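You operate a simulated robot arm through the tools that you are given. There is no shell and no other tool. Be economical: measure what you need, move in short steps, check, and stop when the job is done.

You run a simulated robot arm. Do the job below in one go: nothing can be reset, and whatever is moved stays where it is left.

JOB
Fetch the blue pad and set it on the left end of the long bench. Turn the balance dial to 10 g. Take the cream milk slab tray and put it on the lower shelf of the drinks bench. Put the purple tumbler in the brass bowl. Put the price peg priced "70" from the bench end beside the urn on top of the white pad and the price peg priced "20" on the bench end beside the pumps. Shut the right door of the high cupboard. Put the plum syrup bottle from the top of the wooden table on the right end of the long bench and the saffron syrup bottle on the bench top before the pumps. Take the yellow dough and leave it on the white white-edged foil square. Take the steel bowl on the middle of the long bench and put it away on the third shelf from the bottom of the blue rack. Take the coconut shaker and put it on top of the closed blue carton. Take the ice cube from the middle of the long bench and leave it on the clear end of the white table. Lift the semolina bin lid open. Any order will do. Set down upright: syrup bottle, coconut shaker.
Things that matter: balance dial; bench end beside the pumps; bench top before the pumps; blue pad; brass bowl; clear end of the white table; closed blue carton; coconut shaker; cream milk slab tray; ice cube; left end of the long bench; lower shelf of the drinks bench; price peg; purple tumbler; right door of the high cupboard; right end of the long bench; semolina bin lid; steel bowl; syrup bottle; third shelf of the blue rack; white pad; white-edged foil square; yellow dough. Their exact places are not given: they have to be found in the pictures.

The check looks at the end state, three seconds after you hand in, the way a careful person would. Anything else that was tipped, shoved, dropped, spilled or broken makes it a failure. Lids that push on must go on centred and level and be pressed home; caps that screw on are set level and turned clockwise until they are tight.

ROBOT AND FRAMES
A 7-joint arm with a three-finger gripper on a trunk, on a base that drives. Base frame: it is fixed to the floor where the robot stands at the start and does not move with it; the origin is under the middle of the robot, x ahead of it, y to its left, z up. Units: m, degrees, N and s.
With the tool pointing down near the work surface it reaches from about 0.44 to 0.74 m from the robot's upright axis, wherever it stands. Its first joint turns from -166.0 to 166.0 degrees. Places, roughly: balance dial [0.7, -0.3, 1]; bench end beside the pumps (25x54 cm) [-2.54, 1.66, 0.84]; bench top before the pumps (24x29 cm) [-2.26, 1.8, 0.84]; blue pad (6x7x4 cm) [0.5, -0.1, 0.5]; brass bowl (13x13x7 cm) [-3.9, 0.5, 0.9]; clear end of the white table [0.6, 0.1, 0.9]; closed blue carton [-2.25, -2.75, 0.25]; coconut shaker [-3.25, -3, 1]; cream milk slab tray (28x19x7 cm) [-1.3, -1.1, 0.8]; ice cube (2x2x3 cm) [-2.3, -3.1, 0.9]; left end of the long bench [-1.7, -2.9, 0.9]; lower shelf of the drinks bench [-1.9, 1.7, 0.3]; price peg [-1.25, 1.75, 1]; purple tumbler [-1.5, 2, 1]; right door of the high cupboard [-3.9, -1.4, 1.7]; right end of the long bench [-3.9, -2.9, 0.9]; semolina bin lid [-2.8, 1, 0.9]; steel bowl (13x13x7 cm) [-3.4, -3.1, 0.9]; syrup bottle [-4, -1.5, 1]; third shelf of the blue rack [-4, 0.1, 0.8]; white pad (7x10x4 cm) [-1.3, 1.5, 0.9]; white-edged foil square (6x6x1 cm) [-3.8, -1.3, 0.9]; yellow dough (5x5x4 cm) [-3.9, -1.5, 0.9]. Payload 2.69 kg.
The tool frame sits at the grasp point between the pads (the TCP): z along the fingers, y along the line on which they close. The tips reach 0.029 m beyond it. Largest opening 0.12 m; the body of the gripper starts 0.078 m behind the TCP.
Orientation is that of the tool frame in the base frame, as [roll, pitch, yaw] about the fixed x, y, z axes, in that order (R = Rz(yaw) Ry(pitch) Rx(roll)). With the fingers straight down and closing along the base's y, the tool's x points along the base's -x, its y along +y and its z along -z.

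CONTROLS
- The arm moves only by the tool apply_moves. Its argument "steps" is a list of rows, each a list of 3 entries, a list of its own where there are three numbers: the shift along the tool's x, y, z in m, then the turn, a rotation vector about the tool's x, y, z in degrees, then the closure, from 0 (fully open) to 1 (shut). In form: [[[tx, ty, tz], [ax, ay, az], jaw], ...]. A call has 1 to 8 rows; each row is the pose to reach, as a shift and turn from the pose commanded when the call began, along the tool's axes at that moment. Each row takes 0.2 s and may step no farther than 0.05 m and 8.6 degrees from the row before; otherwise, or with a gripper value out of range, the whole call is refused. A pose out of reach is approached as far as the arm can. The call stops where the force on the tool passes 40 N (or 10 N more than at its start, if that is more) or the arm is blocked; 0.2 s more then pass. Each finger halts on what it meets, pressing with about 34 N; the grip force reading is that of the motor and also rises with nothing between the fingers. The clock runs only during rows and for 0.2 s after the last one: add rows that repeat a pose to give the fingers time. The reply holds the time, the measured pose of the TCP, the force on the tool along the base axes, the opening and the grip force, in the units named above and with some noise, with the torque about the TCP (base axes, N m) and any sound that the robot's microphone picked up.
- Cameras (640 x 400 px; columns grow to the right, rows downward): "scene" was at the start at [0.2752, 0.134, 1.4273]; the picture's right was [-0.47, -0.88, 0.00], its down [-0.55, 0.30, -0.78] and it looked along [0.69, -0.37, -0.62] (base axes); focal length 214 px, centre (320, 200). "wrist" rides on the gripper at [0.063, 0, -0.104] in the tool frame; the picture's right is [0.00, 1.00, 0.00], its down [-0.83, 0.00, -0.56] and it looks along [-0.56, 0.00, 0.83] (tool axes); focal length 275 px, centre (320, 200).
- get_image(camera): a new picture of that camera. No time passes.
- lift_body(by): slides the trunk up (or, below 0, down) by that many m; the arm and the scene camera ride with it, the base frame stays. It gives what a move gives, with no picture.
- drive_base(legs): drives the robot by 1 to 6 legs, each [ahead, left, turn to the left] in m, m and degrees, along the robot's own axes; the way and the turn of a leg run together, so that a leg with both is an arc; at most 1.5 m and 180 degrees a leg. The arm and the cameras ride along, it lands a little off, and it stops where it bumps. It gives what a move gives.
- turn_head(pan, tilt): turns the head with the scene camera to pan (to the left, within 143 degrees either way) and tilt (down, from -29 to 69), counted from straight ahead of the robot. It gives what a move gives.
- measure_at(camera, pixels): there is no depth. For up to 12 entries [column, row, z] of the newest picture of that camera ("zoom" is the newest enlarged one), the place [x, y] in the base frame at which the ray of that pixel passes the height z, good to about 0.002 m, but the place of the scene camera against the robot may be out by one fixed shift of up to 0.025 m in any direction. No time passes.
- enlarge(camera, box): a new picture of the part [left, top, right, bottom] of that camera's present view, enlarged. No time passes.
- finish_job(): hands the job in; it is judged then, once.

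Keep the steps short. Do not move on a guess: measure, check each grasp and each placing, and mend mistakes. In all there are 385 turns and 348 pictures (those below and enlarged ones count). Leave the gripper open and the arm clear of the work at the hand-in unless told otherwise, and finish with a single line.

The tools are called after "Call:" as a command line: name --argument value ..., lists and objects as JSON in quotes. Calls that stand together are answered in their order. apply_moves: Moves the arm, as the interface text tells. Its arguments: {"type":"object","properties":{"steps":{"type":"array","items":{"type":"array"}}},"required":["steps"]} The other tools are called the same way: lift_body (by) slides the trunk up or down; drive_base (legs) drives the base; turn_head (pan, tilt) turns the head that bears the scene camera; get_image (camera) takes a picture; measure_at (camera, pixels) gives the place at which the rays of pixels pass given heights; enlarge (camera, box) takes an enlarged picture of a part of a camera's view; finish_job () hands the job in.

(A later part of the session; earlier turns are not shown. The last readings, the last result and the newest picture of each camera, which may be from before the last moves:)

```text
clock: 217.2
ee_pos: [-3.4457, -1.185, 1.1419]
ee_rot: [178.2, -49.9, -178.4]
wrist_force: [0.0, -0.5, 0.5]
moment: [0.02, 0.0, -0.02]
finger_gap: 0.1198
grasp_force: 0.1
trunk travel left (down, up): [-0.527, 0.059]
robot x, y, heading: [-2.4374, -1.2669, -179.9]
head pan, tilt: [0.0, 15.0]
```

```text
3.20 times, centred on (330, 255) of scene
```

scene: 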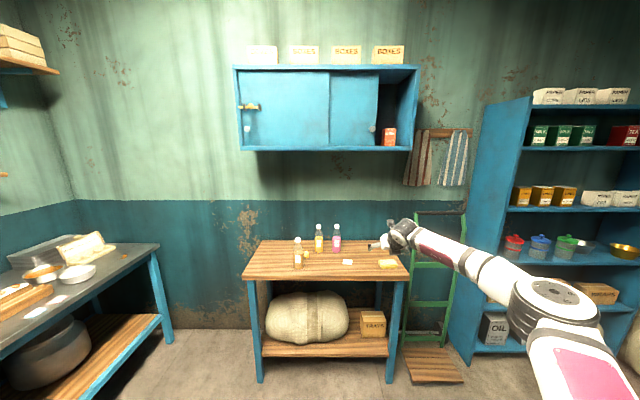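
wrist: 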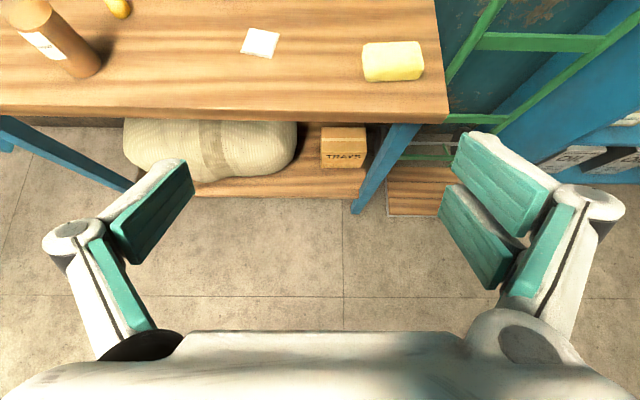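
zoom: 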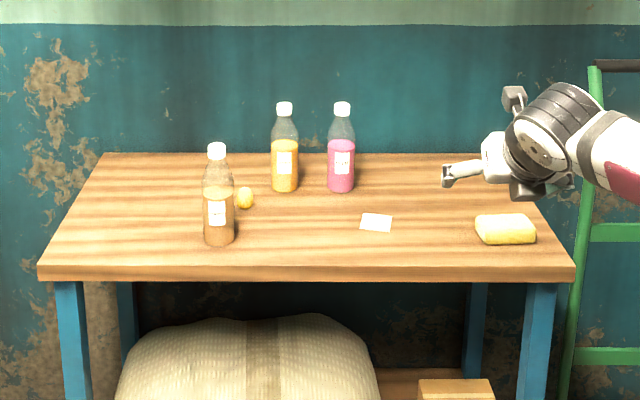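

Call:
drive_base --legs '[[0.12, 0.2, -0.5]]'

Call:
get_image --camera "wrist"

Call:
turn_head --pan 0 --tilt 30

Call:
enlarge --camera "scene" --box '[200, 140, 440, 290]'

```text
clock: 218.9
ee_pos: [-3.5653, -1.376, 1.1423]
ee_rot: [178.2, -49.9, -179.1]
wrist_force: [-0.1, 0.1, -0.2]
moment: [0.03, 0.0, 0.0]
finger_gap: 0.1198
grasp_force: 0.1
trunk travel left (down, up): [-0.527, 0.059]
robot x, y, heading: [-2.5582, -1.4681, 179.7]
head pan, tilt: [0.0, 15.0]
```

```text
247 pictures are left
```

wrist: 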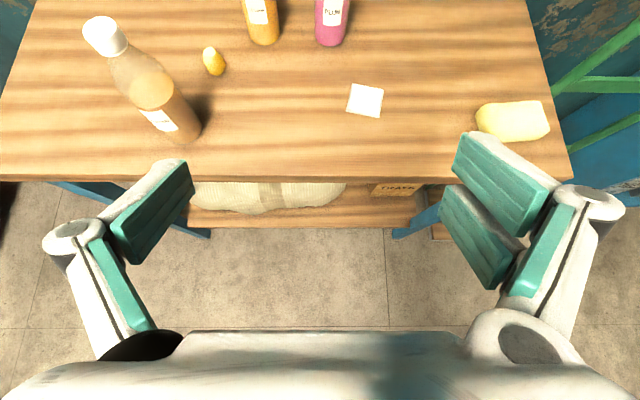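

```text
clock: 219.7
ee_pos: [-3.5631, -1.3767, 1.1422]
ee_rot: [178.2, -49.9, -179.0]
wrist_force: [0.0, -0.3, -0.5]
moment: [0.0, -0.04, 0.01]
finger_gap: 0.12
grasp_force: 0.1
trunk travel left (down, up): [-0.527, 0.059]
robot x, y, heading: [-2.5572, -1.4687, 179.5]
head pan, tilt: [0.0, 30.0]
```

```text
2.67 times, centred on (320, 215) of scene
```

zoom: 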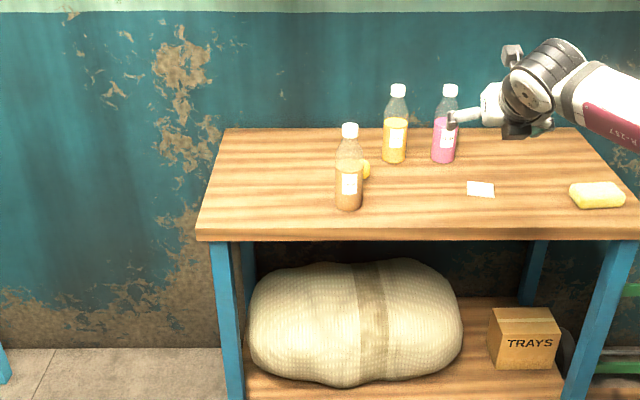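

Call:
measure_at --camera "wrist" --pixels '[[213, 72, 0.86], [203, 60, 0.88], [224, 60, 0.88], [350, 85, 0.86], [383, 90, 0.86], [376, 118, 0.86], [346, 112, 0.86], [265, 45, 0.86], [330, 45, 0.86], [190, 138, 0.86], [300, 180, 0.86], [512, 120, 0.88]]'

Call:
measure_at --camera "zoom" --pixels '[[480, 190, 0.86], [394, 160, 0.86], [442, 160, 0.86], [350, 208, 0.86], [365, 178, 0.86], [420, 232, 0.86], [480, 190, 0.9]]'

```text
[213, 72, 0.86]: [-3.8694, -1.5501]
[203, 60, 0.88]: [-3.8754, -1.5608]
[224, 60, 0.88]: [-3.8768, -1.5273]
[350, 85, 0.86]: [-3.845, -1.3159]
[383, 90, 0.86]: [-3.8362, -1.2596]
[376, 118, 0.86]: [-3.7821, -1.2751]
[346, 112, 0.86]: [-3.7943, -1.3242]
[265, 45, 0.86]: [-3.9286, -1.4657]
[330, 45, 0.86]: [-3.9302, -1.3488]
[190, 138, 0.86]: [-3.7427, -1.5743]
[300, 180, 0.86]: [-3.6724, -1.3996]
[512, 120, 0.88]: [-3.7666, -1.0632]
```

```text
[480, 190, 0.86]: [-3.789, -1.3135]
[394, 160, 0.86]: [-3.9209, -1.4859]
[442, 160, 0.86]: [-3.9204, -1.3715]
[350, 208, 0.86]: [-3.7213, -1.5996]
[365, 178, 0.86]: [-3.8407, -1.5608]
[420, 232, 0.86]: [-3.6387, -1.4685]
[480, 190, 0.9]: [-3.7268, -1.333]
```

Table top ≈0.86. Plum at ≈(-3.957,-1.348), saffron ≈(-3.957,-1.466). Take plum first: flatten the tilt, lower to mid-bottle height.

Call:
apply_moves --steps '[[[0, 0, 0], [0, 6, 0], 0], [[0, 0, 0], [0, 12, 0], 0.25]]'

Call:
lift_body --by -0.17

Call:
get_image --camera "wrist"

```text
clock: 220.3
ee_pos: [-3.5651, -1.3751, 1.1432]
ee_rot: [177.6, -62.0, -178.4]
wrist_force: [-0.6, 0.5, 0.3]
moment: [0.01, 0.01, 0.01]
finger_gap: 0.0898
grasp_force: 0.0
trunk travel left (down, up): [-0.527, 0.059]
robot x, y, heading: [-2.5581, -1.4681, 179.5]
head pan, tilt: [0.0, 30.0]
```

```text
clock: 222.2
ee_pos: [-3.5646, -1.3752, 0.9719]
ee_rot: [177.5, -61.9, -178.3]
wrist_force: [-0.4, 0.2, -0.3]
moment: [-0.01, -0.01, 0.02]
finger_gap: 0.0901
grasp_force: 0.1
trunk travel left (down, up): [-0.357, 0.229]
robot x, y, heading: [-2.5592, -1.4676, 179.2]
head pan, tilt: [0.0, 30.0]
```

```text
245 pictures are left
```

wrist: 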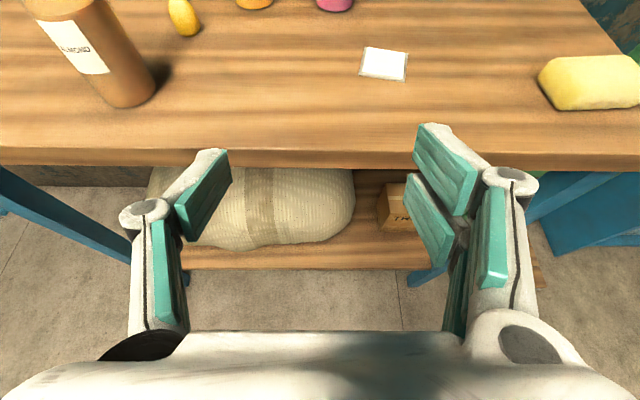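

Call:
measure_at --camera "wrist" --pixels '[[384, 64, 0.86], [384, 64, 0.85], [336, 12, 0.86], [255, 10, 0.86], [185, 38, 0.86], [130, 106, 0.86], [384, 64, 0.84]]'

```text
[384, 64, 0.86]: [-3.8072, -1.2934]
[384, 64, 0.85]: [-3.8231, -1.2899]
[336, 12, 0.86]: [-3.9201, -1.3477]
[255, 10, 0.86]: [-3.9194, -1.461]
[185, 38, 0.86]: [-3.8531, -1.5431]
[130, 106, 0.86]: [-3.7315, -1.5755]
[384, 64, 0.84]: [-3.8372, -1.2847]
```

Call:
drive_base --legs '[[0.28, -0.03, 0]]'

Call:
get_image --camera "wrist"

```text
clock: 224.2
ee_pos: [-3.8458, -1.3394, 0.9728]
ee_rot: [177.5, -61.9, -178.5]
wrist_force: [0.7, 0.4, 1.1]
moment: [0.01, 0.03, 0.0]
finger_gap: 0.0902
grasp_force: 0.0
trunk travel left (down, up): [-0.357, 0.229]
robot x, y, heading: [-2.8407, -1.4359, 179.3]
head pan, tilt: [0.0, 30.0]
```

```text
244 pictures are left
```

wrist: 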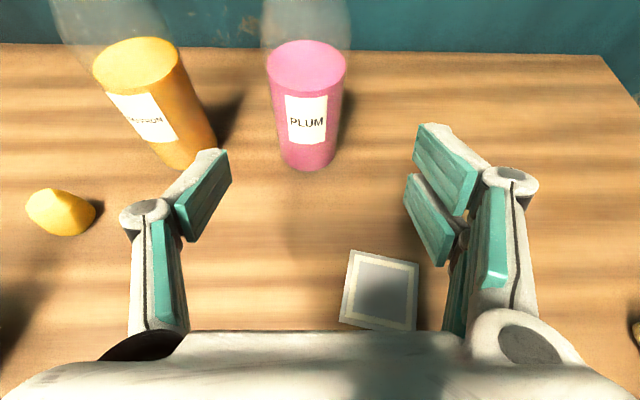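

Call:
measure_at --camera "wrist" --pixels '[[308, 168, 0.86], [280, 150, 0.87], [336, 150, 0.87], [62, 230, 0.865], [28, 210, 0.88], [97, 210, 0.88], [185, 165, 0.86], [379, 292, 0.86]]'

```text
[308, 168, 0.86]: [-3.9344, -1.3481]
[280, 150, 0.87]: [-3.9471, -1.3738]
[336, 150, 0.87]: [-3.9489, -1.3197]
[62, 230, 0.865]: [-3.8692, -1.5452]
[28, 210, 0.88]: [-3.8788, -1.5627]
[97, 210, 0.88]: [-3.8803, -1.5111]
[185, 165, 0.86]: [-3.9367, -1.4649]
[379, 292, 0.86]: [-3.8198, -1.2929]
```

Call:
apply_moves --steps '[[[0.0, -0.0075, 0], [0, 0, 0], 0.25], [[0.011, -0.0075, 0.035], [0, 0, 0], 0.25], [[0.022, -0.0075, 0.07], [0, 0, 0], 0.25], [[0.034, -0.0075, 0.105], [0, 0, 0], 0.25]]'

Call:
get_image --camera "wrist"

```text
clock: 225.2
ee_pos: [-3.9555, -1.3479, 0.9553]
ee_rot: [177.7, -61.9, -178.5]
wrist_force: [0.3, 0.4, 0.2]
moment: [-0.03, 0.01, 0.06]
finger_gap: 0.0901
grasp_force: 0.1
trunk travel left (down, up): [-0.357, 0.229]
robot x, y, heading: [-2.8416, -1.4379, 179.7]
head pan, tilt: [0.0, 30.0]
```

```text
243 pictures are left
```

wrist: 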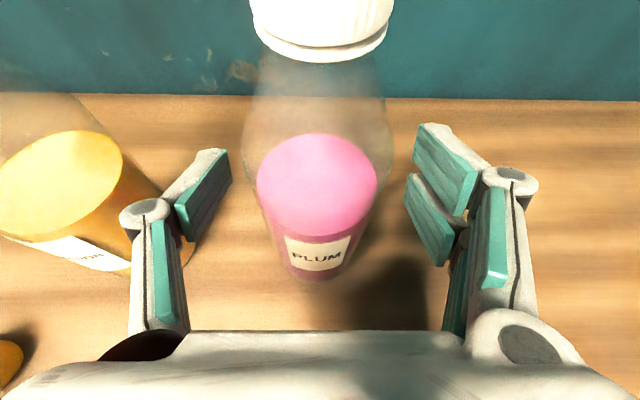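

Bottle is between the fingers. Close and lift a little.

Call:
apply_moves --steps '[[[0, 0, 0], [0, 0, 0], 0.45], [[0, 0, 0], [0, 0, 0], 0.9], [[0, 0, 0], [0, 0, 0], 0.9]]'

Call:
apply_moves --steps '[[[0.0265, 0, -0.014], [0, 0, 0], 0.9], [[0.053, 0, -0.028], [0, 0, 0], 0.9]]'

Call:
get_image --camera "wrist"

```text
clock: 226.0
ee_pos: [-3.9552, -1.3466, 0.9539]
ee_rot: [177.5, -61.8, -178.5]
wrist_force: [-1.1, -2.5, 1.3]
moment: [-0.38, 0.14, 0.02]
finger_gap: 0.0588
grasp_force: 34.1
trunk travel left (down, up): [-0.357, 0.229]
robot x, y, heading: [-2.8407, -1.4336, 179.7]
head pan, tilt: [0.0, 30.0]
```

```text
clock: 226.6
ee_pos: [-3.9555, -1.3466, 1.0114]
ee_rot: [177.5, -61.7, -178.4]
wrist_force: [-0.2, 0.3, -3.8]
moment: [-0.03, 0.03, 0.02]
finger_gap: 0.0585
grasp_force: 34.1
trunk travel left (down, up): [-0.357, 0.229]
robot x, y, heading: [-2.8424, -1.4374, 179.3]
head pan, tilt: [0.0, 30.0]
```

```text
242 pictures are left
```

wrist: 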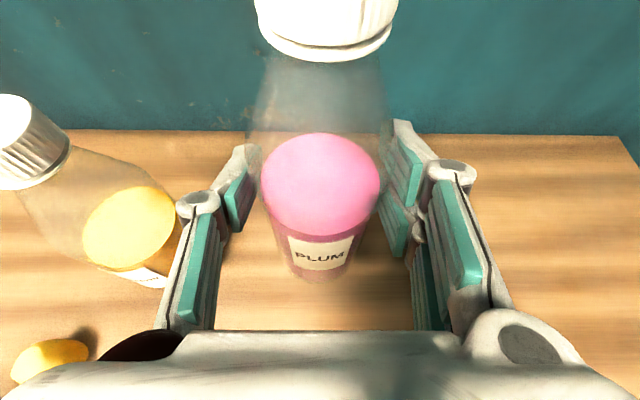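

Plum held. Back out, turn left to face the long bench and go to its right end.

Call:
lift_body --by 0.1

Call:
drive_base --legs '[[-0.5, 0, 0], [0, -0.1, 90], [0, -0.75, 0]]'

Call:
turn_head --pan -25 --tilt 40

Call:
get_image --camera "scene"

```text
clock: 227.9
ee_pos: [-3.9553, -1.3467, 1.112]
ee_rot: [177.4, -61.8, -178.4]
wrist_force: [0.5, -0.1, -5.6]
moment: [0.01, -0.02, 0.01]
finger_gap: 0.0584
grasp_force: 33.3
trunk travel left (down, up): [-0.457, 0.129]
robot x, y, heading: [-2.8363, -1.4339, 179.4]
head pan, tilt: [0.0, 30.0]
```

```text
clock: 238.3
ee_pos: [-3.2525, -2.4751, 1.1124]
ee_rot: [177.5, -61.8, -88.8]
wrist_force: [0.8, 1.2, -4.3]
moment: [0.0, 0.02, 0.02]
finger_gap: 0.0584
grasp_force: 33.9
trunk travel left (down, up): [-0.457, 0.129]
robot x, y, heading: [-3.1541, -1.3632, -91.3]
head pan, tilt: [0.0, 30.0]
```

```text
clock: 239.2
ee_pos: [-3.2516, -2.4759, 1.1131]
ee_rot: [177.4, -61.7, -88.9]
wrist_force: [-0.5, 0.0, -4.4]
moment: [0.06, -0.05, -0.01]
finger_gap: 0.0587
grasp_force: 34.2
trunk travel left (down, up): [-0.457, 0.129]
robot x, y, heading: [-3.1518, -1.3617, -91.2]
head pan, tilt: [-25.0, 40.0]
```

```text
241 pictures are left
```

scene: 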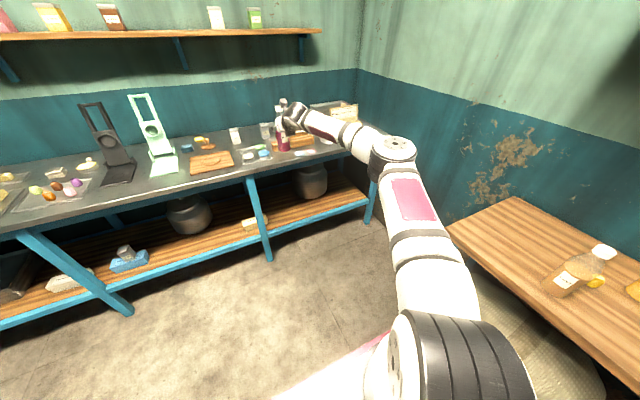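

Call:
drive_base --legs '[[0.25, 0.15, 0], [0, 0, -33]]'

Call:
get_image --camera "wrist"

Call:
turn_head --pan 0 --tilt 35

Call:
get_image --camera "scene"

```text
clock: 242.8
ee_pos: [-3.7106, -2.4844, 1.1123]
ee_rot: [177.4, -61.8, -122.8]
wrist_force: [-0.3, 0.2, -3.8]
moment: [0.05, -0.04, -0.02]
finger_gap: 0.059
grasp_force: 33.7
trunk travel left (down, up): [-0.457, 0.129]
robot x, y, heading: [-3.0077, -1.6129, -125.1]
head pan, tilt: [-25.0, 40.0]
```

```text
240 pictures are left
```

wrist: 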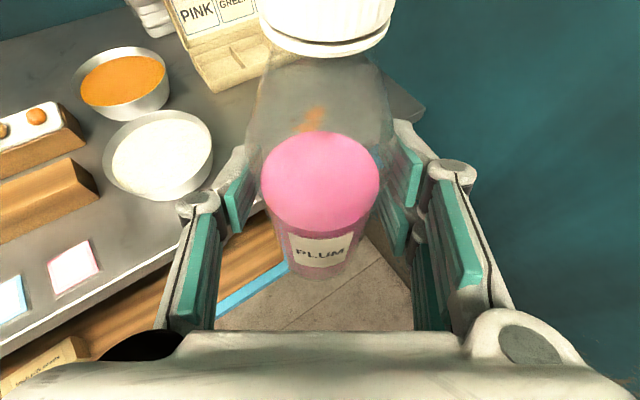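

```text
clock: 243.7
ee_pos: [-3.7111, -2.4836, 1.1127]
ee_rot: [177.5, -61.8, -122.9]
wrist_force: [-0.8, -0.4, -4.2]
moment: [0.04, -0.02, -0.05]
finger_gap: 0.0585
grasp_force: 33.7
trunk travel left (down, up): [-0.457, 0.129]
robot x, y, heading: [-3.01, -1.6178, -125.2]
head pan, tilt: [0.0, 35.0]
```

```text
239 pictures are left
```

scene: 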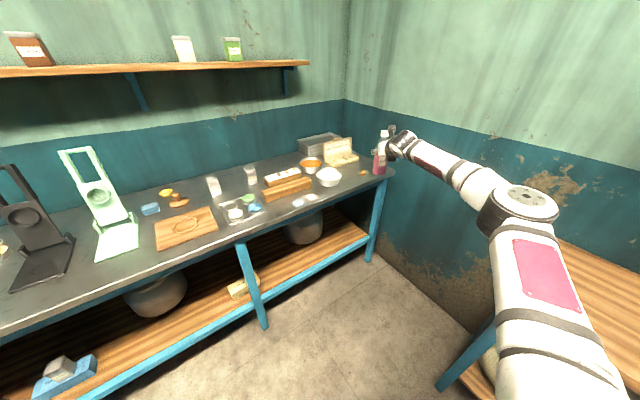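

Call:
enlarge --camera "scene" --box '[270, 120, 430, 220]'

Call:
measure_at --camera "zoom" --pixels '[[376, 212, 0.86], [502, 205, 0.86], [440, 190, 0.86], [275, 270, 0.86], [300, 240, 0.86], [430, 235, 0.86]]'

Call:
measure_at --camera "wrist" --pixels '[[313, 120, 0.86], [425, 110, 0.86], [200, 200, 0.86], [214, 150, 0.9], [260, 85, 0.86], [300, 75, 0.86]]'

```text
4.00 times, centred on (350, 170) of scene
```

zoom: 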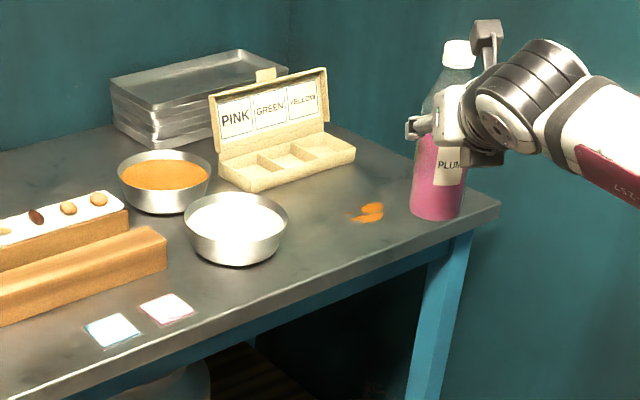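

```text
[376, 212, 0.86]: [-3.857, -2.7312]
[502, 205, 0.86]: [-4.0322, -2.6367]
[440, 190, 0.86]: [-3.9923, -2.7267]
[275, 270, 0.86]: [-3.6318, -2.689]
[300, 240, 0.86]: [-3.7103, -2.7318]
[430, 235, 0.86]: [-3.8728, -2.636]
```

```text
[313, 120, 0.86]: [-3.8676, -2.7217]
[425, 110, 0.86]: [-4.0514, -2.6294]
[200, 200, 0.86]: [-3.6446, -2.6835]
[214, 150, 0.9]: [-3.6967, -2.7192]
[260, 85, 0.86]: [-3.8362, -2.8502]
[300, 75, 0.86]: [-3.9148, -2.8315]
```

Clear spot right of the orange spill at ≈(-3.96,-2.72). Drive there at height.

Call:
drive_base --legs '[[0.3, -0.06, 0]]'

Call:
get_image --camera "wrist"

Call:
enlarge --camera "scene" --box '[270, 120, 470, 245]'

```text
clock: 245.8
ee_pos: [-3.9324, -2.6913, 1.1127]
ee_rot: [177.5, -61.8, -122.8]
wrist_force: [0.0, -0.3, -4.3]
moment: [0.05, -0.02, -0.03]
finger_gap: 0.0588
grasp_force: 34.4
trunk travel left (down, up): [-0.457, 0.129]
robot x, y, heading: [-3.2272, -1.8221, -125.2]
head pan, tilt: [0.0, 35.0]
```

```text
237 pictures are left
```

wrist: 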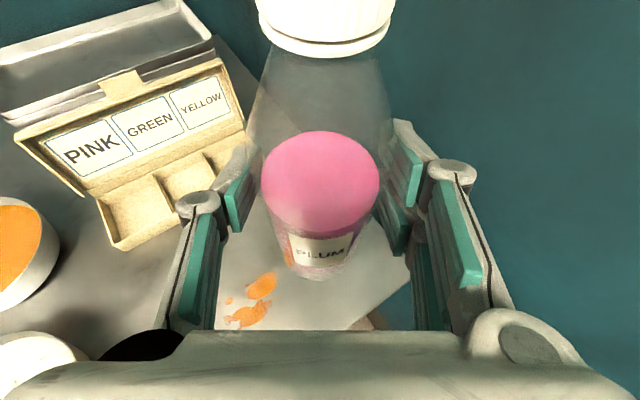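

```text
3.20 times, centred on (370, 182) of scene
```

zoom: 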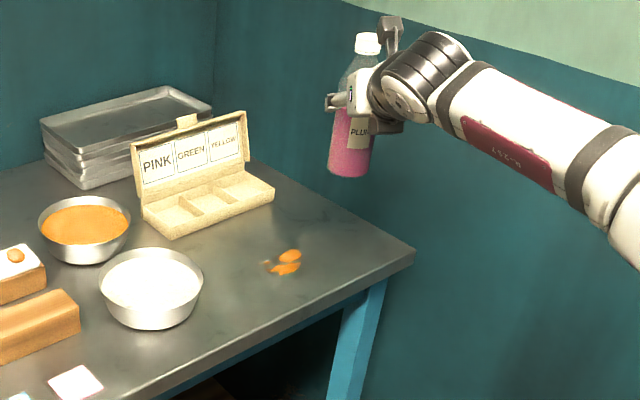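

Call:
measure_at --camera "wrist" --pixels '[[262, 280, 0.86], [240, 322, 0.86], [276, 272, 0.86], [400, 290, 0.86], [350, 325, 0.86], [262, 95, 0.86], [382, 222, 0.86]]'

```text
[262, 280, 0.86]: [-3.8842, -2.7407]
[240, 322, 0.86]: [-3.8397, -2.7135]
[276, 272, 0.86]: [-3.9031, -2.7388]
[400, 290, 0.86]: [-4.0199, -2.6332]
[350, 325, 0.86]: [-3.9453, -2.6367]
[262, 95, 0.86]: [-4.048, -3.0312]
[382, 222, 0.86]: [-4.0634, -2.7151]
```

Call:
apply_moves --steps '[[[0.0188, 0.02, 0.0353], [0, 0, 0], 0.9]]'

Call:
lift_body --by -0.145

Call:
get_image --camera "wrist"

Call:
enlarge --camera "scene" --box '[270, 80, 470, 205]'

```text
clock: 246.2
ee_pos: [-3.9717, -2.7117, 1.1113]
ee_rot: [177.5, -61.8, -122.9]
wrist_force: [-1.5, 1.0, -3.5]
moment: [0.04, -0.04, 0.05]
finger_gap: 0.0588
grasp_force: 34.0
trunk travel left (down, up): [-0.457, 0.129]
robot x, y, heading: [-3.2282, -1.8214, -125.1]
head pan, tilt: [0.0, 35.0]
```

```text
clock: 247.9
ee_pos: [-3.9719, -2.7131, 0.9677]
ee_rot: [177.5, -61.8, -123.0]
wrist_force: [-1.2, 0.4, -4.4]
moment: [-0.01, 0.0, 0.01]
finger_gap: 0.059
grasp_force: 34.0
trunk travel left (down, up): [-0.312, 0.274]
robot x, y, heading: [-3.2291, -1.8228, -125.1]
head pan, tilt: [0.0, 35.0]
```

```text
235 pictures are left
```

wrist: 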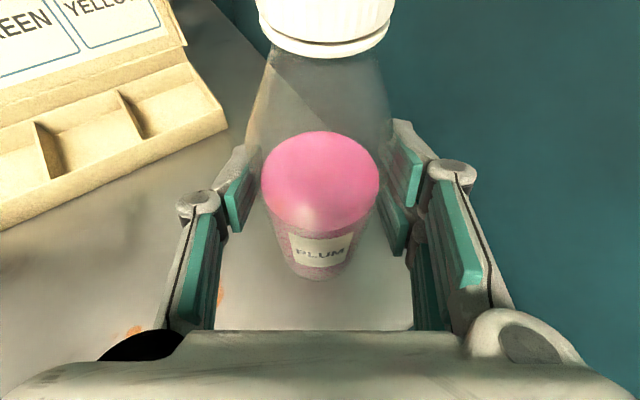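

```text
3.20 times, centred on (370, 142) of scene
```

zoom: 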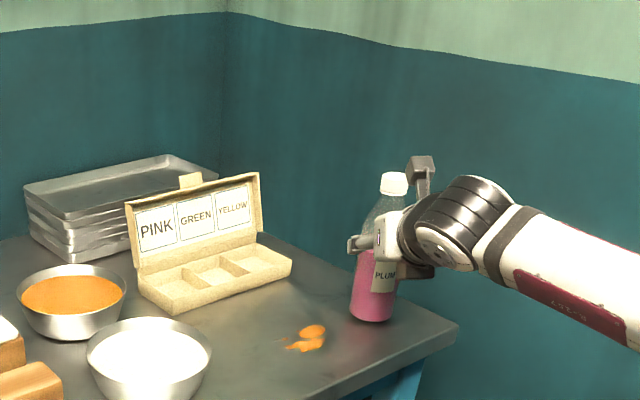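

Lower in small steps to contact, then release.

Call:
apply_moves --steps '[[[-0.0044, 0, 0.0023], [0, 0, 0], 0.9], [[-0.0071, 0, 0.0038], [0, 0, 0], 0.9], [[-0.0097, 0, 0.0052], [0, 0, 0], 0.9], [[-0.0124, 0, 0.0066], [0, 0, 0], 0.9], [[-0.015, 0, 0.008], [0, 0, 0], 0.9]]'

```text
clock: 249.1
ee_pos: [-3.9707, -2.7112, 0.9534]
ee_rot: [177.6, -62.3, -122.9]
wrist_force: [-7.2, -3.6, 30.7]
moment: [-0.59, -0.14, -0.02]
finger_gap: 0.059
grasp_force: 33.5
trunk travel left (down, up): [-0.312, 0.274]
robot x, y, heading: [-3.227, -1.8281, -124.7]
head pan, tilt: [0.0, 35.0]
```

Call:
apply_moves --steps '[[[0.0035, 0, -0.0018], [0, 0, 0], 0.9], [[0.0035, 0, -0.0018], [0, 0, 0], 0.4], [[0.0035, 0, -0.0018], [0, 0, 0], 0.25], [[0.0035, 0, -0.03], [0, 0, 0], 0.25], [[0.0035, 0, -0.075], [0, 0, 0], 0.25], [[0.0035, 0, -0.12], [0, 0, 0], 0.25]]'

Call:
get_image --camera "wrist"

```text
clock: 250.5
ee_pos: [-3.9122, -2.63, 1.0092]
ee_rot: [177.5, -61.8, -122.8]
wrist_force: [0.1, -0.6, -1.9]
moment: [-0.06, 0.02, -0.01]
finger_gap: 0.09
grasp_force: 0.0
trunk travel left (down, up): [-0.312, 0.274]
robot x, y, heading: [-3.23, -1.8241, -124.8]
head pan, tilt: [0.0, 35.0]
```

```text
233 pictures are left
```

wrist: 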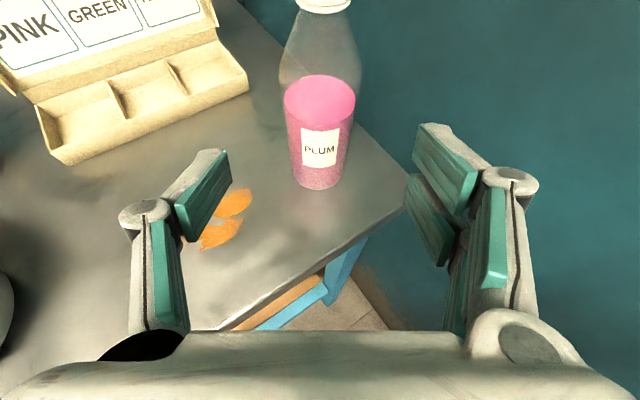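

Plum stands upright. Next the dough: approach diagonally between the amber and saffron bottles. Raise, back off, turn.

Call:
lift_body --by 0.25

Call:
drive_base --legs '[[-0.95, 0, 0], [0, 0, -27], [0, -0.15, 0]]'

Call:
apply_moves --steps '[[[0, 0, 0], [0, -7, 0], 0.2], [[0, 0, 0], [0, -15, 0], 0.2]]'

Call:
get_image --camera "wrist"

Call:
turn_head --pan 0 --tilt 25

Call:
get_image --camera "scene"

```text
clock: 253.1
ee_pos: [-3.91, -2.6276, 1.2604]
ee_rot: [177.5, -61.8, -122.9]
wrist_force: [0.3, -0.4, 0.4]
moment: [0.02, 0.03, 0.0]
finger_gap: 0.0898
grasp_force: 0.0
trunk travel left (down, up): [-0.562, 0.024]
robot x, y, heading: [-3.2276, -1.8225, -125.0]
head pan, tilt: [0.0, 35.0]
```

```text
clock: 260.3
ee_pos: [-3.7331, -1.3137, 1.2599]
ee_rot: [177.5, -61.8, -151.3]
wrist_force: [0.2, -0.6, 0.0]
moment: [-0.01, 0.01, -0.02]
finger_gap: 0.0902
grasp_force: 0.0
trunk travel left (down, up): [-0.562, 0.024]
robot x, y, heading: [-2.747, -0.9286, -153.4]
head pan, tilt: [0.0, 35.0]
```

```text
clock: 260.9
ee_pos: [-3.7336, -1.3125, 1.2615]
ee_rot: [177.6, -58.3, -151.7]
wrist_force: [-0.3, -0.3, 0.1]
moment: [0.01, -0.01, 0.01]
finger_gap: 0.0961
grasp_force: 0.0
out of reach, approached as far as the arm can: row 1, 2
trunk travel left (down, up): [-0.562, 0.024]
robot x, y, heading: [-2.7498, -0.929, -153.2]
head pan, tilt: [0.0, 35.0]
```

```text
232 pictures are left
```

wrist: 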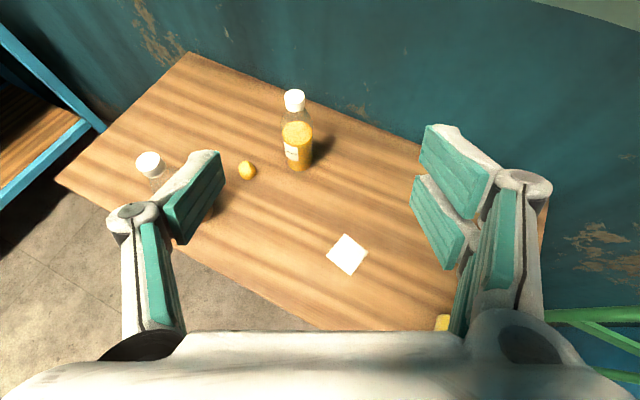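

```text
clock: 261.6
ee_pos: [-3.7332, -1.3133, 1.26]
ee_rot: [177.8, -58.3, -151.5]
wrist_force: [-0.5, 0.0, 0.1]
moment: [0.01, 0.02, 0.01]
finger_gap: 0.0962
grasp_force: 0.0
trunk travel left (down, up): [-0.562, 0.024]
robot x, y, heading: [-2.749, -0.9268, -153.6]
head pan, tilt: [0.0, 25.0]
```

```text
231 pictures are left
```

scene: 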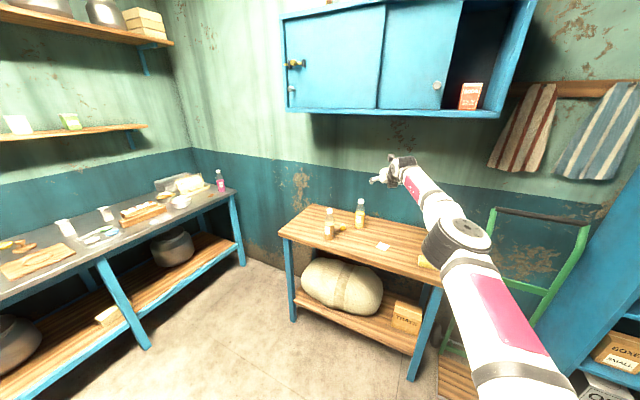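

Too stretched to tilt; pull the arm in 0.2 m, then tilt steeper.

Call:
apply_moves --steps '[[[-0.026, 0, -0.042], [0, 0, 0], 0.3], [[-0.053, 0, -0.085], [0, 0, 0], 0.3], [[-0.08, 0, -0.127], [0, 0, 0], 0.3], [[-0.106, 0, -0.17], [0, 0, 0], 0.3], [[-0.106, 0, -0.17], [0, -8, 0], 0.3], [[-0.106, 0, -0.17], [0, -16, 0], 0.3]]'

Call:
get_image --camera "wrist"

```text
refused: row 2 steps farther than a row can; nothing moved
```

```text
230 pictures are left
```

wrist: 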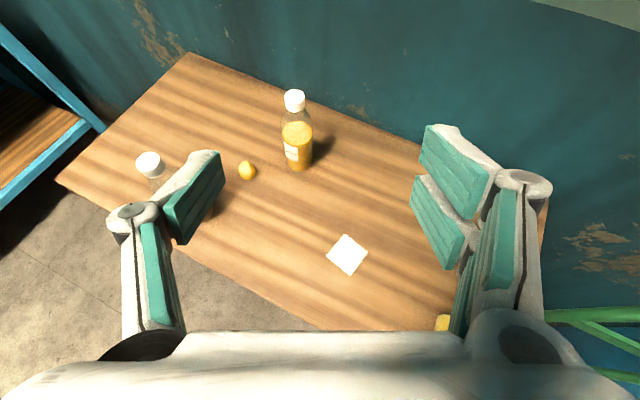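

Call:
apply_moves --steps '[[[-0.025, 0, -0.04], [0, 0, 0], 0.3], [[-0.05, 0, -0.08], [0, 0, 0], 0.3], [[-0.075, 0, -0.12], [0, 0, 0], 0.3], [[-0.1, 0, -0.16], [0, 0, 0], 0.3], [[-0.1, 0, -0.16], [0, -8, 0], 0.3], [[-0.1, 0, -0.16], [0, -16, 0], 0.3], [[-0.1, 0, -0.16], [0, -24, 0], 0.3]]'

Call:
get_image --camera "wrist"

```text
clock: 263.2
ee_pos: [-3.5647, -1.2294, 1.2593]
ee_rot: [178.6, -34.2, -152.7]
wrist_force: [-0.7, 0.4, 0.1]
moment: [-0.03, -0.01, 0.03]
finger_gap: 0.0842
grasp_force: 0.0
trunk travel left (down, up): [-0.562, 0.024]
robot x, y, heading: [-2.7477, -0.9311, -153.2]
head pan, tilt: [0.0, 25.0]
```

```text
229 pictures are left
```

wrist: 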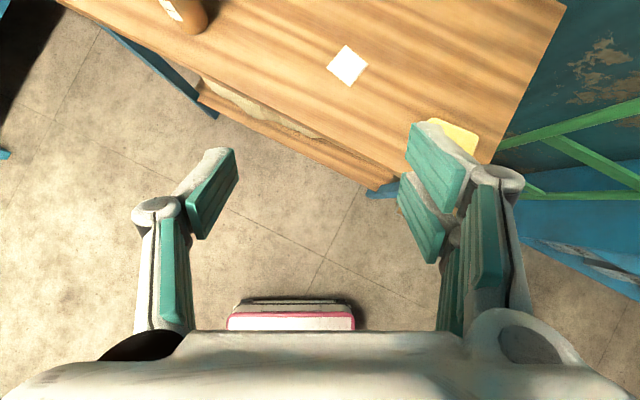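

Call:
drive_base --legs '[[0, 0.13, 0], [0.28, 0, 0]]'

Call:
get_image --camera "wrist"

```text
clock: 266.1
ee_pos: [-3.7597, -1.4608, 1.2599]
ee_rot: [178.6, -34.2, -153.2]
wrist_force: [0.6, 0.5, 0.2]
moment: [0.01, 0.01, 0.0]
finger_gap: 0.0838
grasp_force: 0.0
trunk travel left (down, up): [-0.562, 0.024]
robot x, y, heading: [-2.9433, -1.1662, -154.0]
head pan, tilt: [0.0, 25.0]
```

```text
228 pictures are left
```

wrist: 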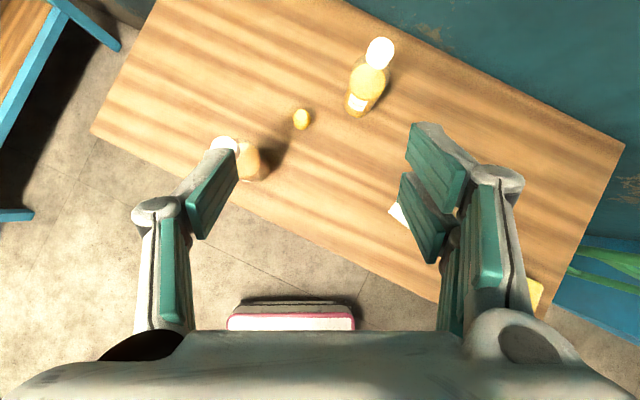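

Call:
measure_at --camera "wrist" --pixels '[[301, 119, 0.88], [228, 143, 1.06], [228, 143, 1.04], [380, 47, 1.06], [355, 112, 0.86], [300, 315, 0.3], [405, 210, 0.86]]'

```text
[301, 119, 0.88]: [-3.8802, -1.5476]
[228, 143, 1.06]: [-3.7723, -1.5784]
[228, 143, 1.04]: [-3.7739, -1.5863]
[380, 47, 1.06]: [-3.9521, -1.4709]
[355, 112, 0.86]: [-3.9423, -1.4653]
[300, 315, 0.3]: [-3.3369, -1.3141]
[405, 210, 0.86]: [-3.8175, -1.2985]
```

Rotate 13° so the corridor between bottles fits, strafe right.

Call:
drive_base --legs '[[0, 0, 13], [0, -0.2, 0]]'

Call:
get_image --camera "wrist"

```text
clock: 268.5
ee_pos: [-3.8013, -1.4812, 1.2596]
ee_rot: [178.6, -34.2, -140.2]
wrist_force: [-0.2, 0.2, -1.0]
moment: [-0.02, -0.01, -0.02]
finger_gap: 0.0841
grasp_force: 0.1
trunk travel left (down, up): [-0.562, 0.024]
robot x, y, heading: [-3.0707, -1.0086, -140.7]
head pan, tilt: [0.0, 25.0]
```

```text
227 pictures are left
```

wrist: 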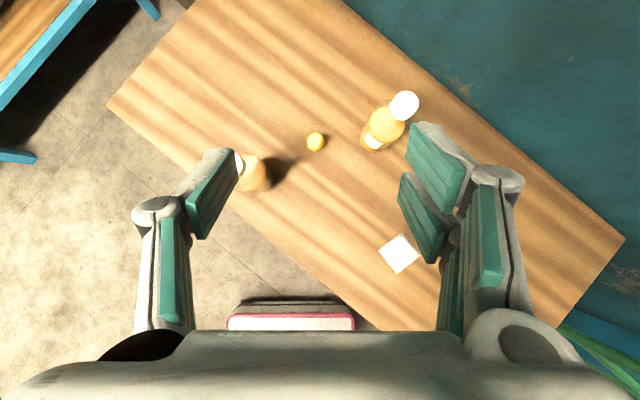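

Call:
apply_moves --steps '[[[0.0285, 0, 0.0193], [0, 0, 0], 0.35], [[0.057, 0, 0.0386], [0, 0, 0], 0.35], [[0.085, 0, 0.058], [0, 0, 0], 0.35]]'

Call:
lift_body --by -0.22

Call:
get_image --camera "wrist"

Call:
turn_head --pan -15 --tilt 35

Call:
get_image --camera "scene"

```text
clock: 269.3
ee_pos: [-3.8831, -1.5436, 1.2587]
ee_rot: [178.5, -34.2, -140.2]
wrist_force: [-1.3, 2.0, -0.1]
moment: [-0.16, -0.06, 0.11]
finger_gap: 0.0782
grasp_force: 0.0
trunk travel left (down, up): [-0.562, 0.024]
robot x, y, heading: [-3.0721, -1.0121, -141.0]
head pan, tilt: [0.0, 25.0]
```

```text
clock: 271.6
ee_pos: [-3.8816, -1.546, 1.0399]
ee_rot: [178.6, -34.3, -140.2]
wrist_force: [-0.2, -0.4, -1.0]
moment: [0.0, 0.01, -0.01]
finger_gap: 0.078
grasp_force: 0.0
trunk travel left (down, up): [-0.342, 0.244]
robot x, y, heading: [-3.0724, -1.0111, -140.8]
head pan, tilt: [0.0, 25.0]
```

```text
226 pictures are left
```

wrist: 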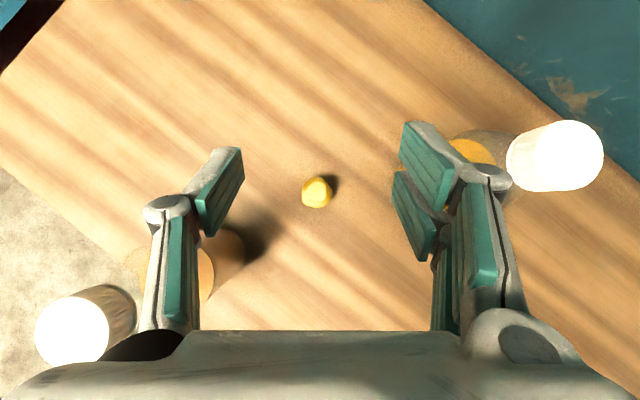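

```text
clock: 272.4
ee_pos: [-3.8811, -1.5466, 1.0385]
ee_rot: [178.6, -34.4, -140.1]
wrist_force: [-0.2, 0.3, 0.8]
moment: [-0.03, 0.01, -0.01]
finger_gap: 0.078
grasp_force: 0.1
trunk travel left (down, up): [-0.342, 0.244]
robot x, y, heading: [-3.0723, -1.0103, -140.7]
head pan, tilt: [-15.0, 35.0]
```

```text
225 pictures are left
```

scene: 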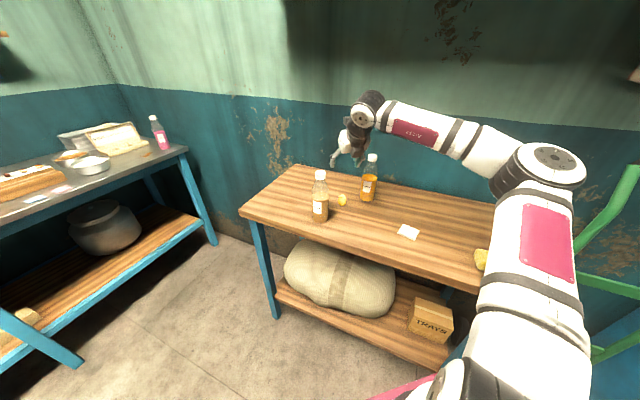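

Call:
measure_at --camera "wrist" --pixels '[[317, 192, 0.88], [303, 195, 0.88], [331, 190, 0.88], [506, 155, 1.07], [137, 310, 1.07], [470, 140, 0.94]]'

```text
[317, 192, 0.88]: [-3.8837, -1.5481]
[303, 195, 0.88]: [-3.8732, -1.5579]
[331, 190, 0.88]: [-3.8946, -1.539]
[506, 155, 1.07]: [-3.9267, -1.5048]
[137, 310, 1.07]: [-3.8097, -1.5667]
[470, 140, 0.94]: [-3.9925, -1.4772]
```

Corridor margins ≥1 cm. Narrow the jaws to 5.5 cm and lower onto the dough.

Call:
apply_moves --steps '[[[0, -0.002, 0], [0, 0, 0], 0.45], [[0, -0.002, 0], [0, 0, 0], 0.54]]'

Call:
lift_body --by -0.1

Call:
get_image --camera "wrist"

```text
clock: 273.0
ee_pos: [-3.8804, -1.5476, 1.0378]
ee_rot: [178.6, -34.3, -140.1]
wrist_force: [0.0, 0.8, 0.3]
moment: [-0.04, 0.02, 0.01]
finger_gap: 0.055
grasp_force: 0.1
trunk travel left (down, up): [-0.342, 0.244]
robot x, y, heading: [-3.0758, -1.0096, -141.0]
head pan, tilt: [-15.0, 35.0]
```

```text
clock: 274.3
ee_pos: [-3.8793, -1.547, 0.9394]
ee_rot: [178.5, -34.2, -140.1]
wrist_force: [-0.1, -0.5, 0.8]
moment: [-0.02, 0.01, 0.0]
finger_gap: 0.0551
grasp_force: 0.1
trunk travel left (down, up): [-0.242, 0.344]
robot x, y, heading: [-3.0721, -1.0115, -140.8]
head pan, tilt: [-15.0, 35.0]
```

```text
224 pictures are left
```

wrist: 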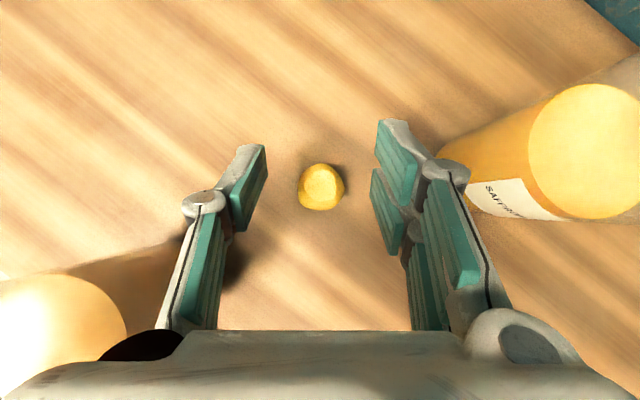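

Call:
measure_at --camera "wrist" --pixels '[[321, 187, 0.875], [298, 187, 0.875], [344, 187, 0.875], [321, 163, 0.885], [321, 210, 0.86]]'

```text
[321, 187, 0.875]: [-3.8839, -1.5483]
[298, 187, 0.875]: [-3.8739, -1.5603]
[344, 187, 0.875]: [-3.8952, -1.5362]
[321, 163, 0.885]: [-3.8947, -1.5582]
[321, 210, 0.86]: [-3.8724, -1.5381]
```

Call:
apply_moves --steps '[[[-0.005, 0, -0.0034], [0, 0, 0], 0.54]]'

Call:
lift_body --by -0.05

Call:
apply_moves --steps '[[[0, 0, 0], [0, 0, 0], 0.7], [[0, 0, 0], [0, 0, 0], 0.85], [[0, 0, 0], [0, 0, 0], 0.85]]'

Call:
get_image --camera "wrist"

```text
clock: 274.7
ee_pos: [-3.875, -1.5436, 0.94]
ee_rot: [178.7, -34.3, -140.1]
wrist_force: [0.0, 0.7, 0.0]
moment: [-0.01, -0.04, 0.02]
finger_gap: 0.0553
grasp_force: 0.0
trunk travel left (down, up): [-0.242, 0.344]
robot x, y, heading: [-3.0686, -1.0116, -140.8]
head pan, tilt: [-15.0, 35.0]
```

```text
clock: 275.6
ee_pos: [-3.875, -1.5437, 0.888]
ee_rot: [178.6, -34.4, -140.1]
wrist_force: [-0.4, -0.1, -1.4]
moment: [-0.03, -0.01, 0.0]
finger_gap: 0.0555
grasp_force: 0.1
trunk travel left (down, up): [-0.192, 0.394]
robot x, y, heading: [-3.0751, -1.0095, -140.9]
head pan, tilt: [-15.0, 35.0]
```

```text
clock: 276.4
ee_pos: [-3.8741, -1.5444, 0.8894]
ee_rot: [178.7, -34.3, -140.1]
wrist_force: [0.5, -0.3, 0.1]
moment: [0.03, 0.01, 0.01]
finger_gap: 0.0329
grasp_force: 33.8
trunk travel left (down, up): [-0.192, 0.394]
robot x, y, heading: [-3.0667, -1.0113, -141.1]
head pan, tilt: [-15.0, 35.0]
```

```text
223 pictures are left
```

wrist: 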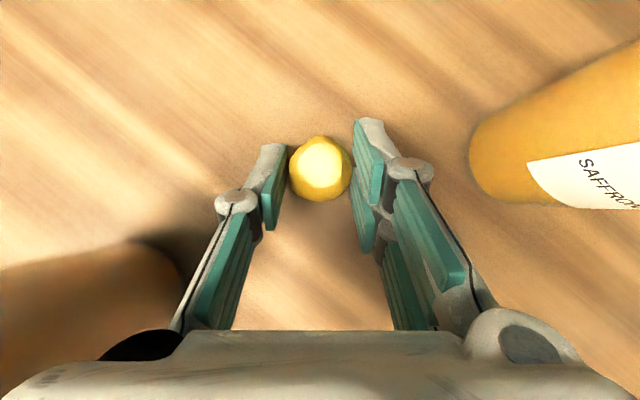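

Dough held. Lift and move to the foil square.

Call:
lift_body --by 0.22

Call:
drive_base --legs '[[-0.21, -0.154, 0]]'

Call:
lift_body --by -0.12

Call:
get_image --camera "wrist"

```text
clock: 278.8
ee_pos: [-3.874, -1.5432, 1.1083]
ee_rot: [178.6, -34.3, -140.2]
wrist_force: [-0.7, 0.0, 0.5]
moment: [0.0, 0.0, 0.02]
finger_gap: 0.0325
grasp_force: 34.1
trunk travel left (down, up): [-0.412, 0.174]
robot x, y, heading: [-3.0724, -1.008, -140.6]
head pan, tilt: [-15.0, 35.0]
```

```text
clock: 280.6
ee_pos: [-3.8129, -1.2882, 1.1093]
ee_rot: [178.6, -34.3, -140.3]
wrist_force: [0.2, 0.3, 0.2]
moment: [-0.02, 0.04, -0.05]
finger_gap: 0.0328
grasp_force: 34.4
trunk travel left (down, up): [-0.412, 0.174]
robot x, y, heading: [-3.0073, -0.7575, -141.1]
head pan, tilt: [-15.0, 35.0]
```

```text
clock: 282.1
ee_pos: [-3.8125, -1.2891, 0.9901]
ee_rot: [178.6, -34.3, -140.3]
wrist_force: [0.3, 0.6, -0.1]
moment: [0.01, -0.04, 0.0]
finger_gap: 0.0325
grasp_force: 33.6
trunk travel left (down, up): [-0.292, 0.294]
robot x, y, heading: [-3.0036, -0.7622, -141.3]
head pan, tilt: [-15.0, 35.0]
```

```text
222 pictures are left
```

wrist: 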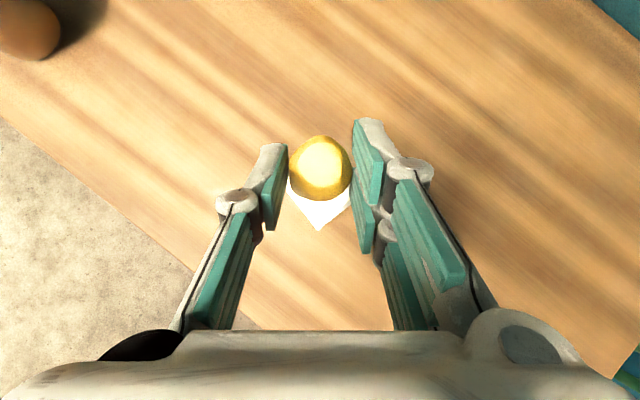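

Call:
measure_at --camera "wrist" --pixels '[[321, 230, 0.858], [290, 190, 0.858], [353, 195, 0.858], [321, 170, 0.976]]'

```text
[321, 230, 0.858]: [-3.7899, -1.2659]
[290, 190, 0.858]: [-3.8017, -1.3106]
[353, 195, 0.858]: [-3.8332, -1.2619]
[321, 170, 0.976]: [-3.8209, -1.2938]
```

Call:
apply_moves --steps '[[[-0.0037, -0.004, -0.0025], [0, 0, 0], 0.85]]'

Call:
lift_body --by -0.085

Call:
apply_moves --steps '[[[-0.0028, 0, 0.0041], [0, 0, 0], 0.85], [[-0.0045, 0, 0.0066], [0, 0, 0], 0.85], [[-0.0062, 0, 0.0091], [0, 0, 0], 0.85], [[-0.0073, 0, 0.0107], [0, 0, 0], 0.85]]'

Call:
get_image --camera "wrist"

```text
clock: 282.5
ee_pos: [-3.8072, -1.2888, 0.9886]
ee_rot: [178.6, -34.4, -140.4]
wrist_force: [-1.1, -0.1, -0.7]
moment: [-0.04, 0.03, -0.03]
finger_gap: 0.0325
grasp_force: 34.3
trunk travel left (down, up): [-0.292, 0.294]
robot x, y, heading: [-3.0084, -0.7608, -141.0]
head pan, tilt: [-15.0, 35.0]
```

```text
clock: 283.7
ee_pos: [-3.8073, -1.2893, 0.9042]
ee_rot: [178.7, -34.4, -140.3]
wrist_force: [0.6, 0.1, -0.1]
moment: [-0.03, 0.0, 0.0]
finger_gap: 0.0324
grasp_force: 34.1
trunk travel left (down, up): [-0.207, 0.379]
robot x, y, heading: [-3.0081, -0.7597, -141.4]
head pan, tilt: [-15.0, 35.0]
```

```text
clock: 284.7
ee_pos: [-3.8074, -1.2894, 0.8911]
ee_rot: [178.6, -34.4, -140.2]
wrist_force: [-1.3, -0.6, 0.9]
moment: [0.0, 0.05, 0.03]
finger_gap: 0.0325
grasp_force: 33.9
trunk travel left (down, up): [-0.207, 0.379]
robot x, y, heading: [-3.0101, -0.7586, -141.4]
head pan, tilt: [-15.0, 35.0]
```

```text
221 pictures are left
```

wrist: 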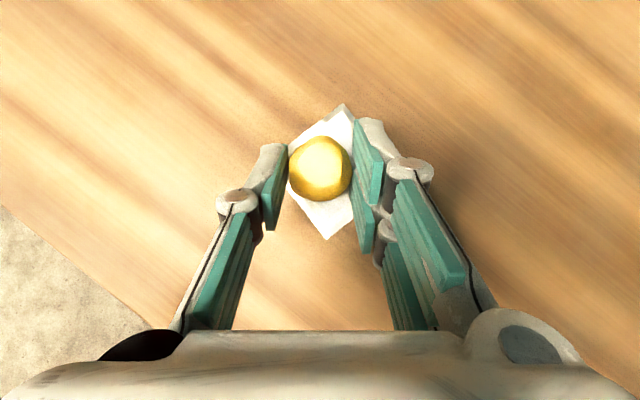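

Call:
apply_moves --steps '[[[-0.0006, 0, 0.0008], [0, 0, 0], 0.85], [[-0.0006, 0, 0.0008], [0, 0, 0], 0.7], [[-0.0006, 0, 0.0008], [0, 0, 0], 0.6], [[0.014, 0, -0.02], [0, 0, 0], 0.55], [[0.035, 0, -0.052], [0, 0, 0], 0.55], [[0.055, 0, -0.09], [0, 0, 0], 0.5]]'

Call:
get_image --camera "wrist"

```text
clock: 286.1
ee_pos: [-3.8012, -1.2874, 0.9967]
ee_rot: [178.6, -34.3, -140.2]
wrist_force: [-0.6, 0.2, -0.6]
moment: [-0.01, 0.0, 0.03]
finger_gap: 0.06
grasp_force: 0.0
trunk travel left (down, up): [-0.207, 0.379]
robot x, y, heading: [-3.0052, -0.7592, -140.8]
head pan, tilt: [-15.0, 35.0]
```

```text
220 pictures are left
```

wrist: 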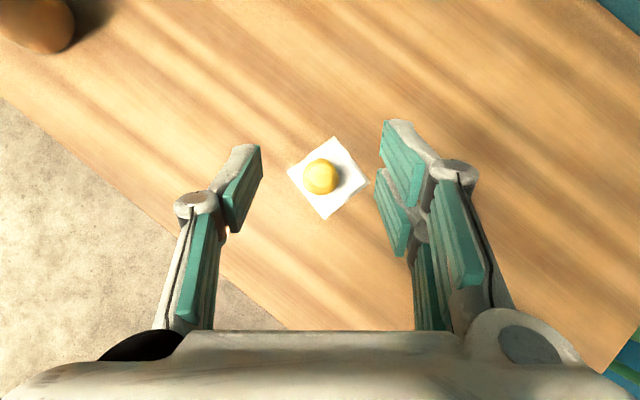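

Dough sits on the foil. Now the cupboard door: rise, back off, face -x, and look at the knob.

Call:
lift_body --by 0.375

Call:
drive_base --legs '[[-0.4, 0, 0], [0, 0, -39]]'

Call:
turn_head --pan 0 --tilt 5

Call:
get_image --camera "scene"

```text
clock: 289.8
ee_pos: [-3.7658, -1.2572, 1.3703]
ee_rot: [178.6, -34.3, -140.2]
wrist_force: [-0.4, -1.0, 0.6]
moment: [0.05, -0.04, -0.01]
finger_gap: 0.0599
grasp_force: 0.1
trunk travel left (down, up): [-0.582, 0.004]
robot x, y, heading: [-3.0101, -0.7584, -140.9]
head pan, tilt: [-15.0, 35.0]
```

```text
clock: 294.1
ee_pos: [-3.5966, -0.4122, 1.3692]
ee_rot: [178.7, -34.3, -179.6]
wrist_force: [-0.5, 0.2, 0.2]
moment: [0.0, 0.0, 0.01]
finger_gap: 0.0602
grasp_force: 0.1
trunk travel left (down, up): [-0.582, 0.004]
robot x, y, heading: [-2.6922, -0.5031, 179.7]
head pan, tilt: [-15.0, 35.0]
```

```text
clock: 295.0
ee_pos: [-3.5953, -0.4108, 1.3706]
ee_rot: [178.5, -34.4, -179.6]
wrist_force: [0.8, 0.3, 0.9]
moment: [-0.01, 0.0, -0.01]
finger_gap: 0.06
grasp_force: 0.0
trunk travel left (down, up): [-0.582, 0.004]
robot x, y, heading: [-2.6926, -0.5063, 179.6]
head pan, tilt: [0.0, 5.0]
```

```text
219 pictures are left
```

scene: 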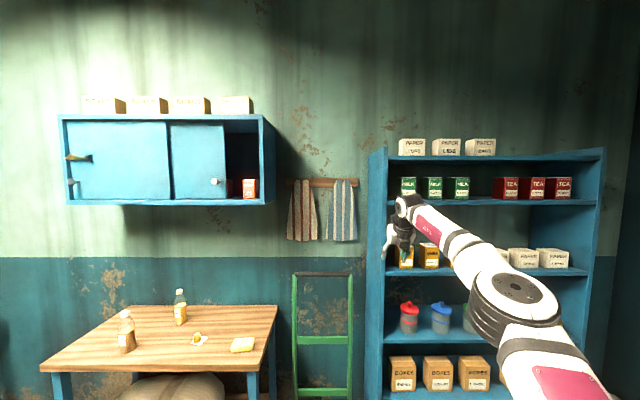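

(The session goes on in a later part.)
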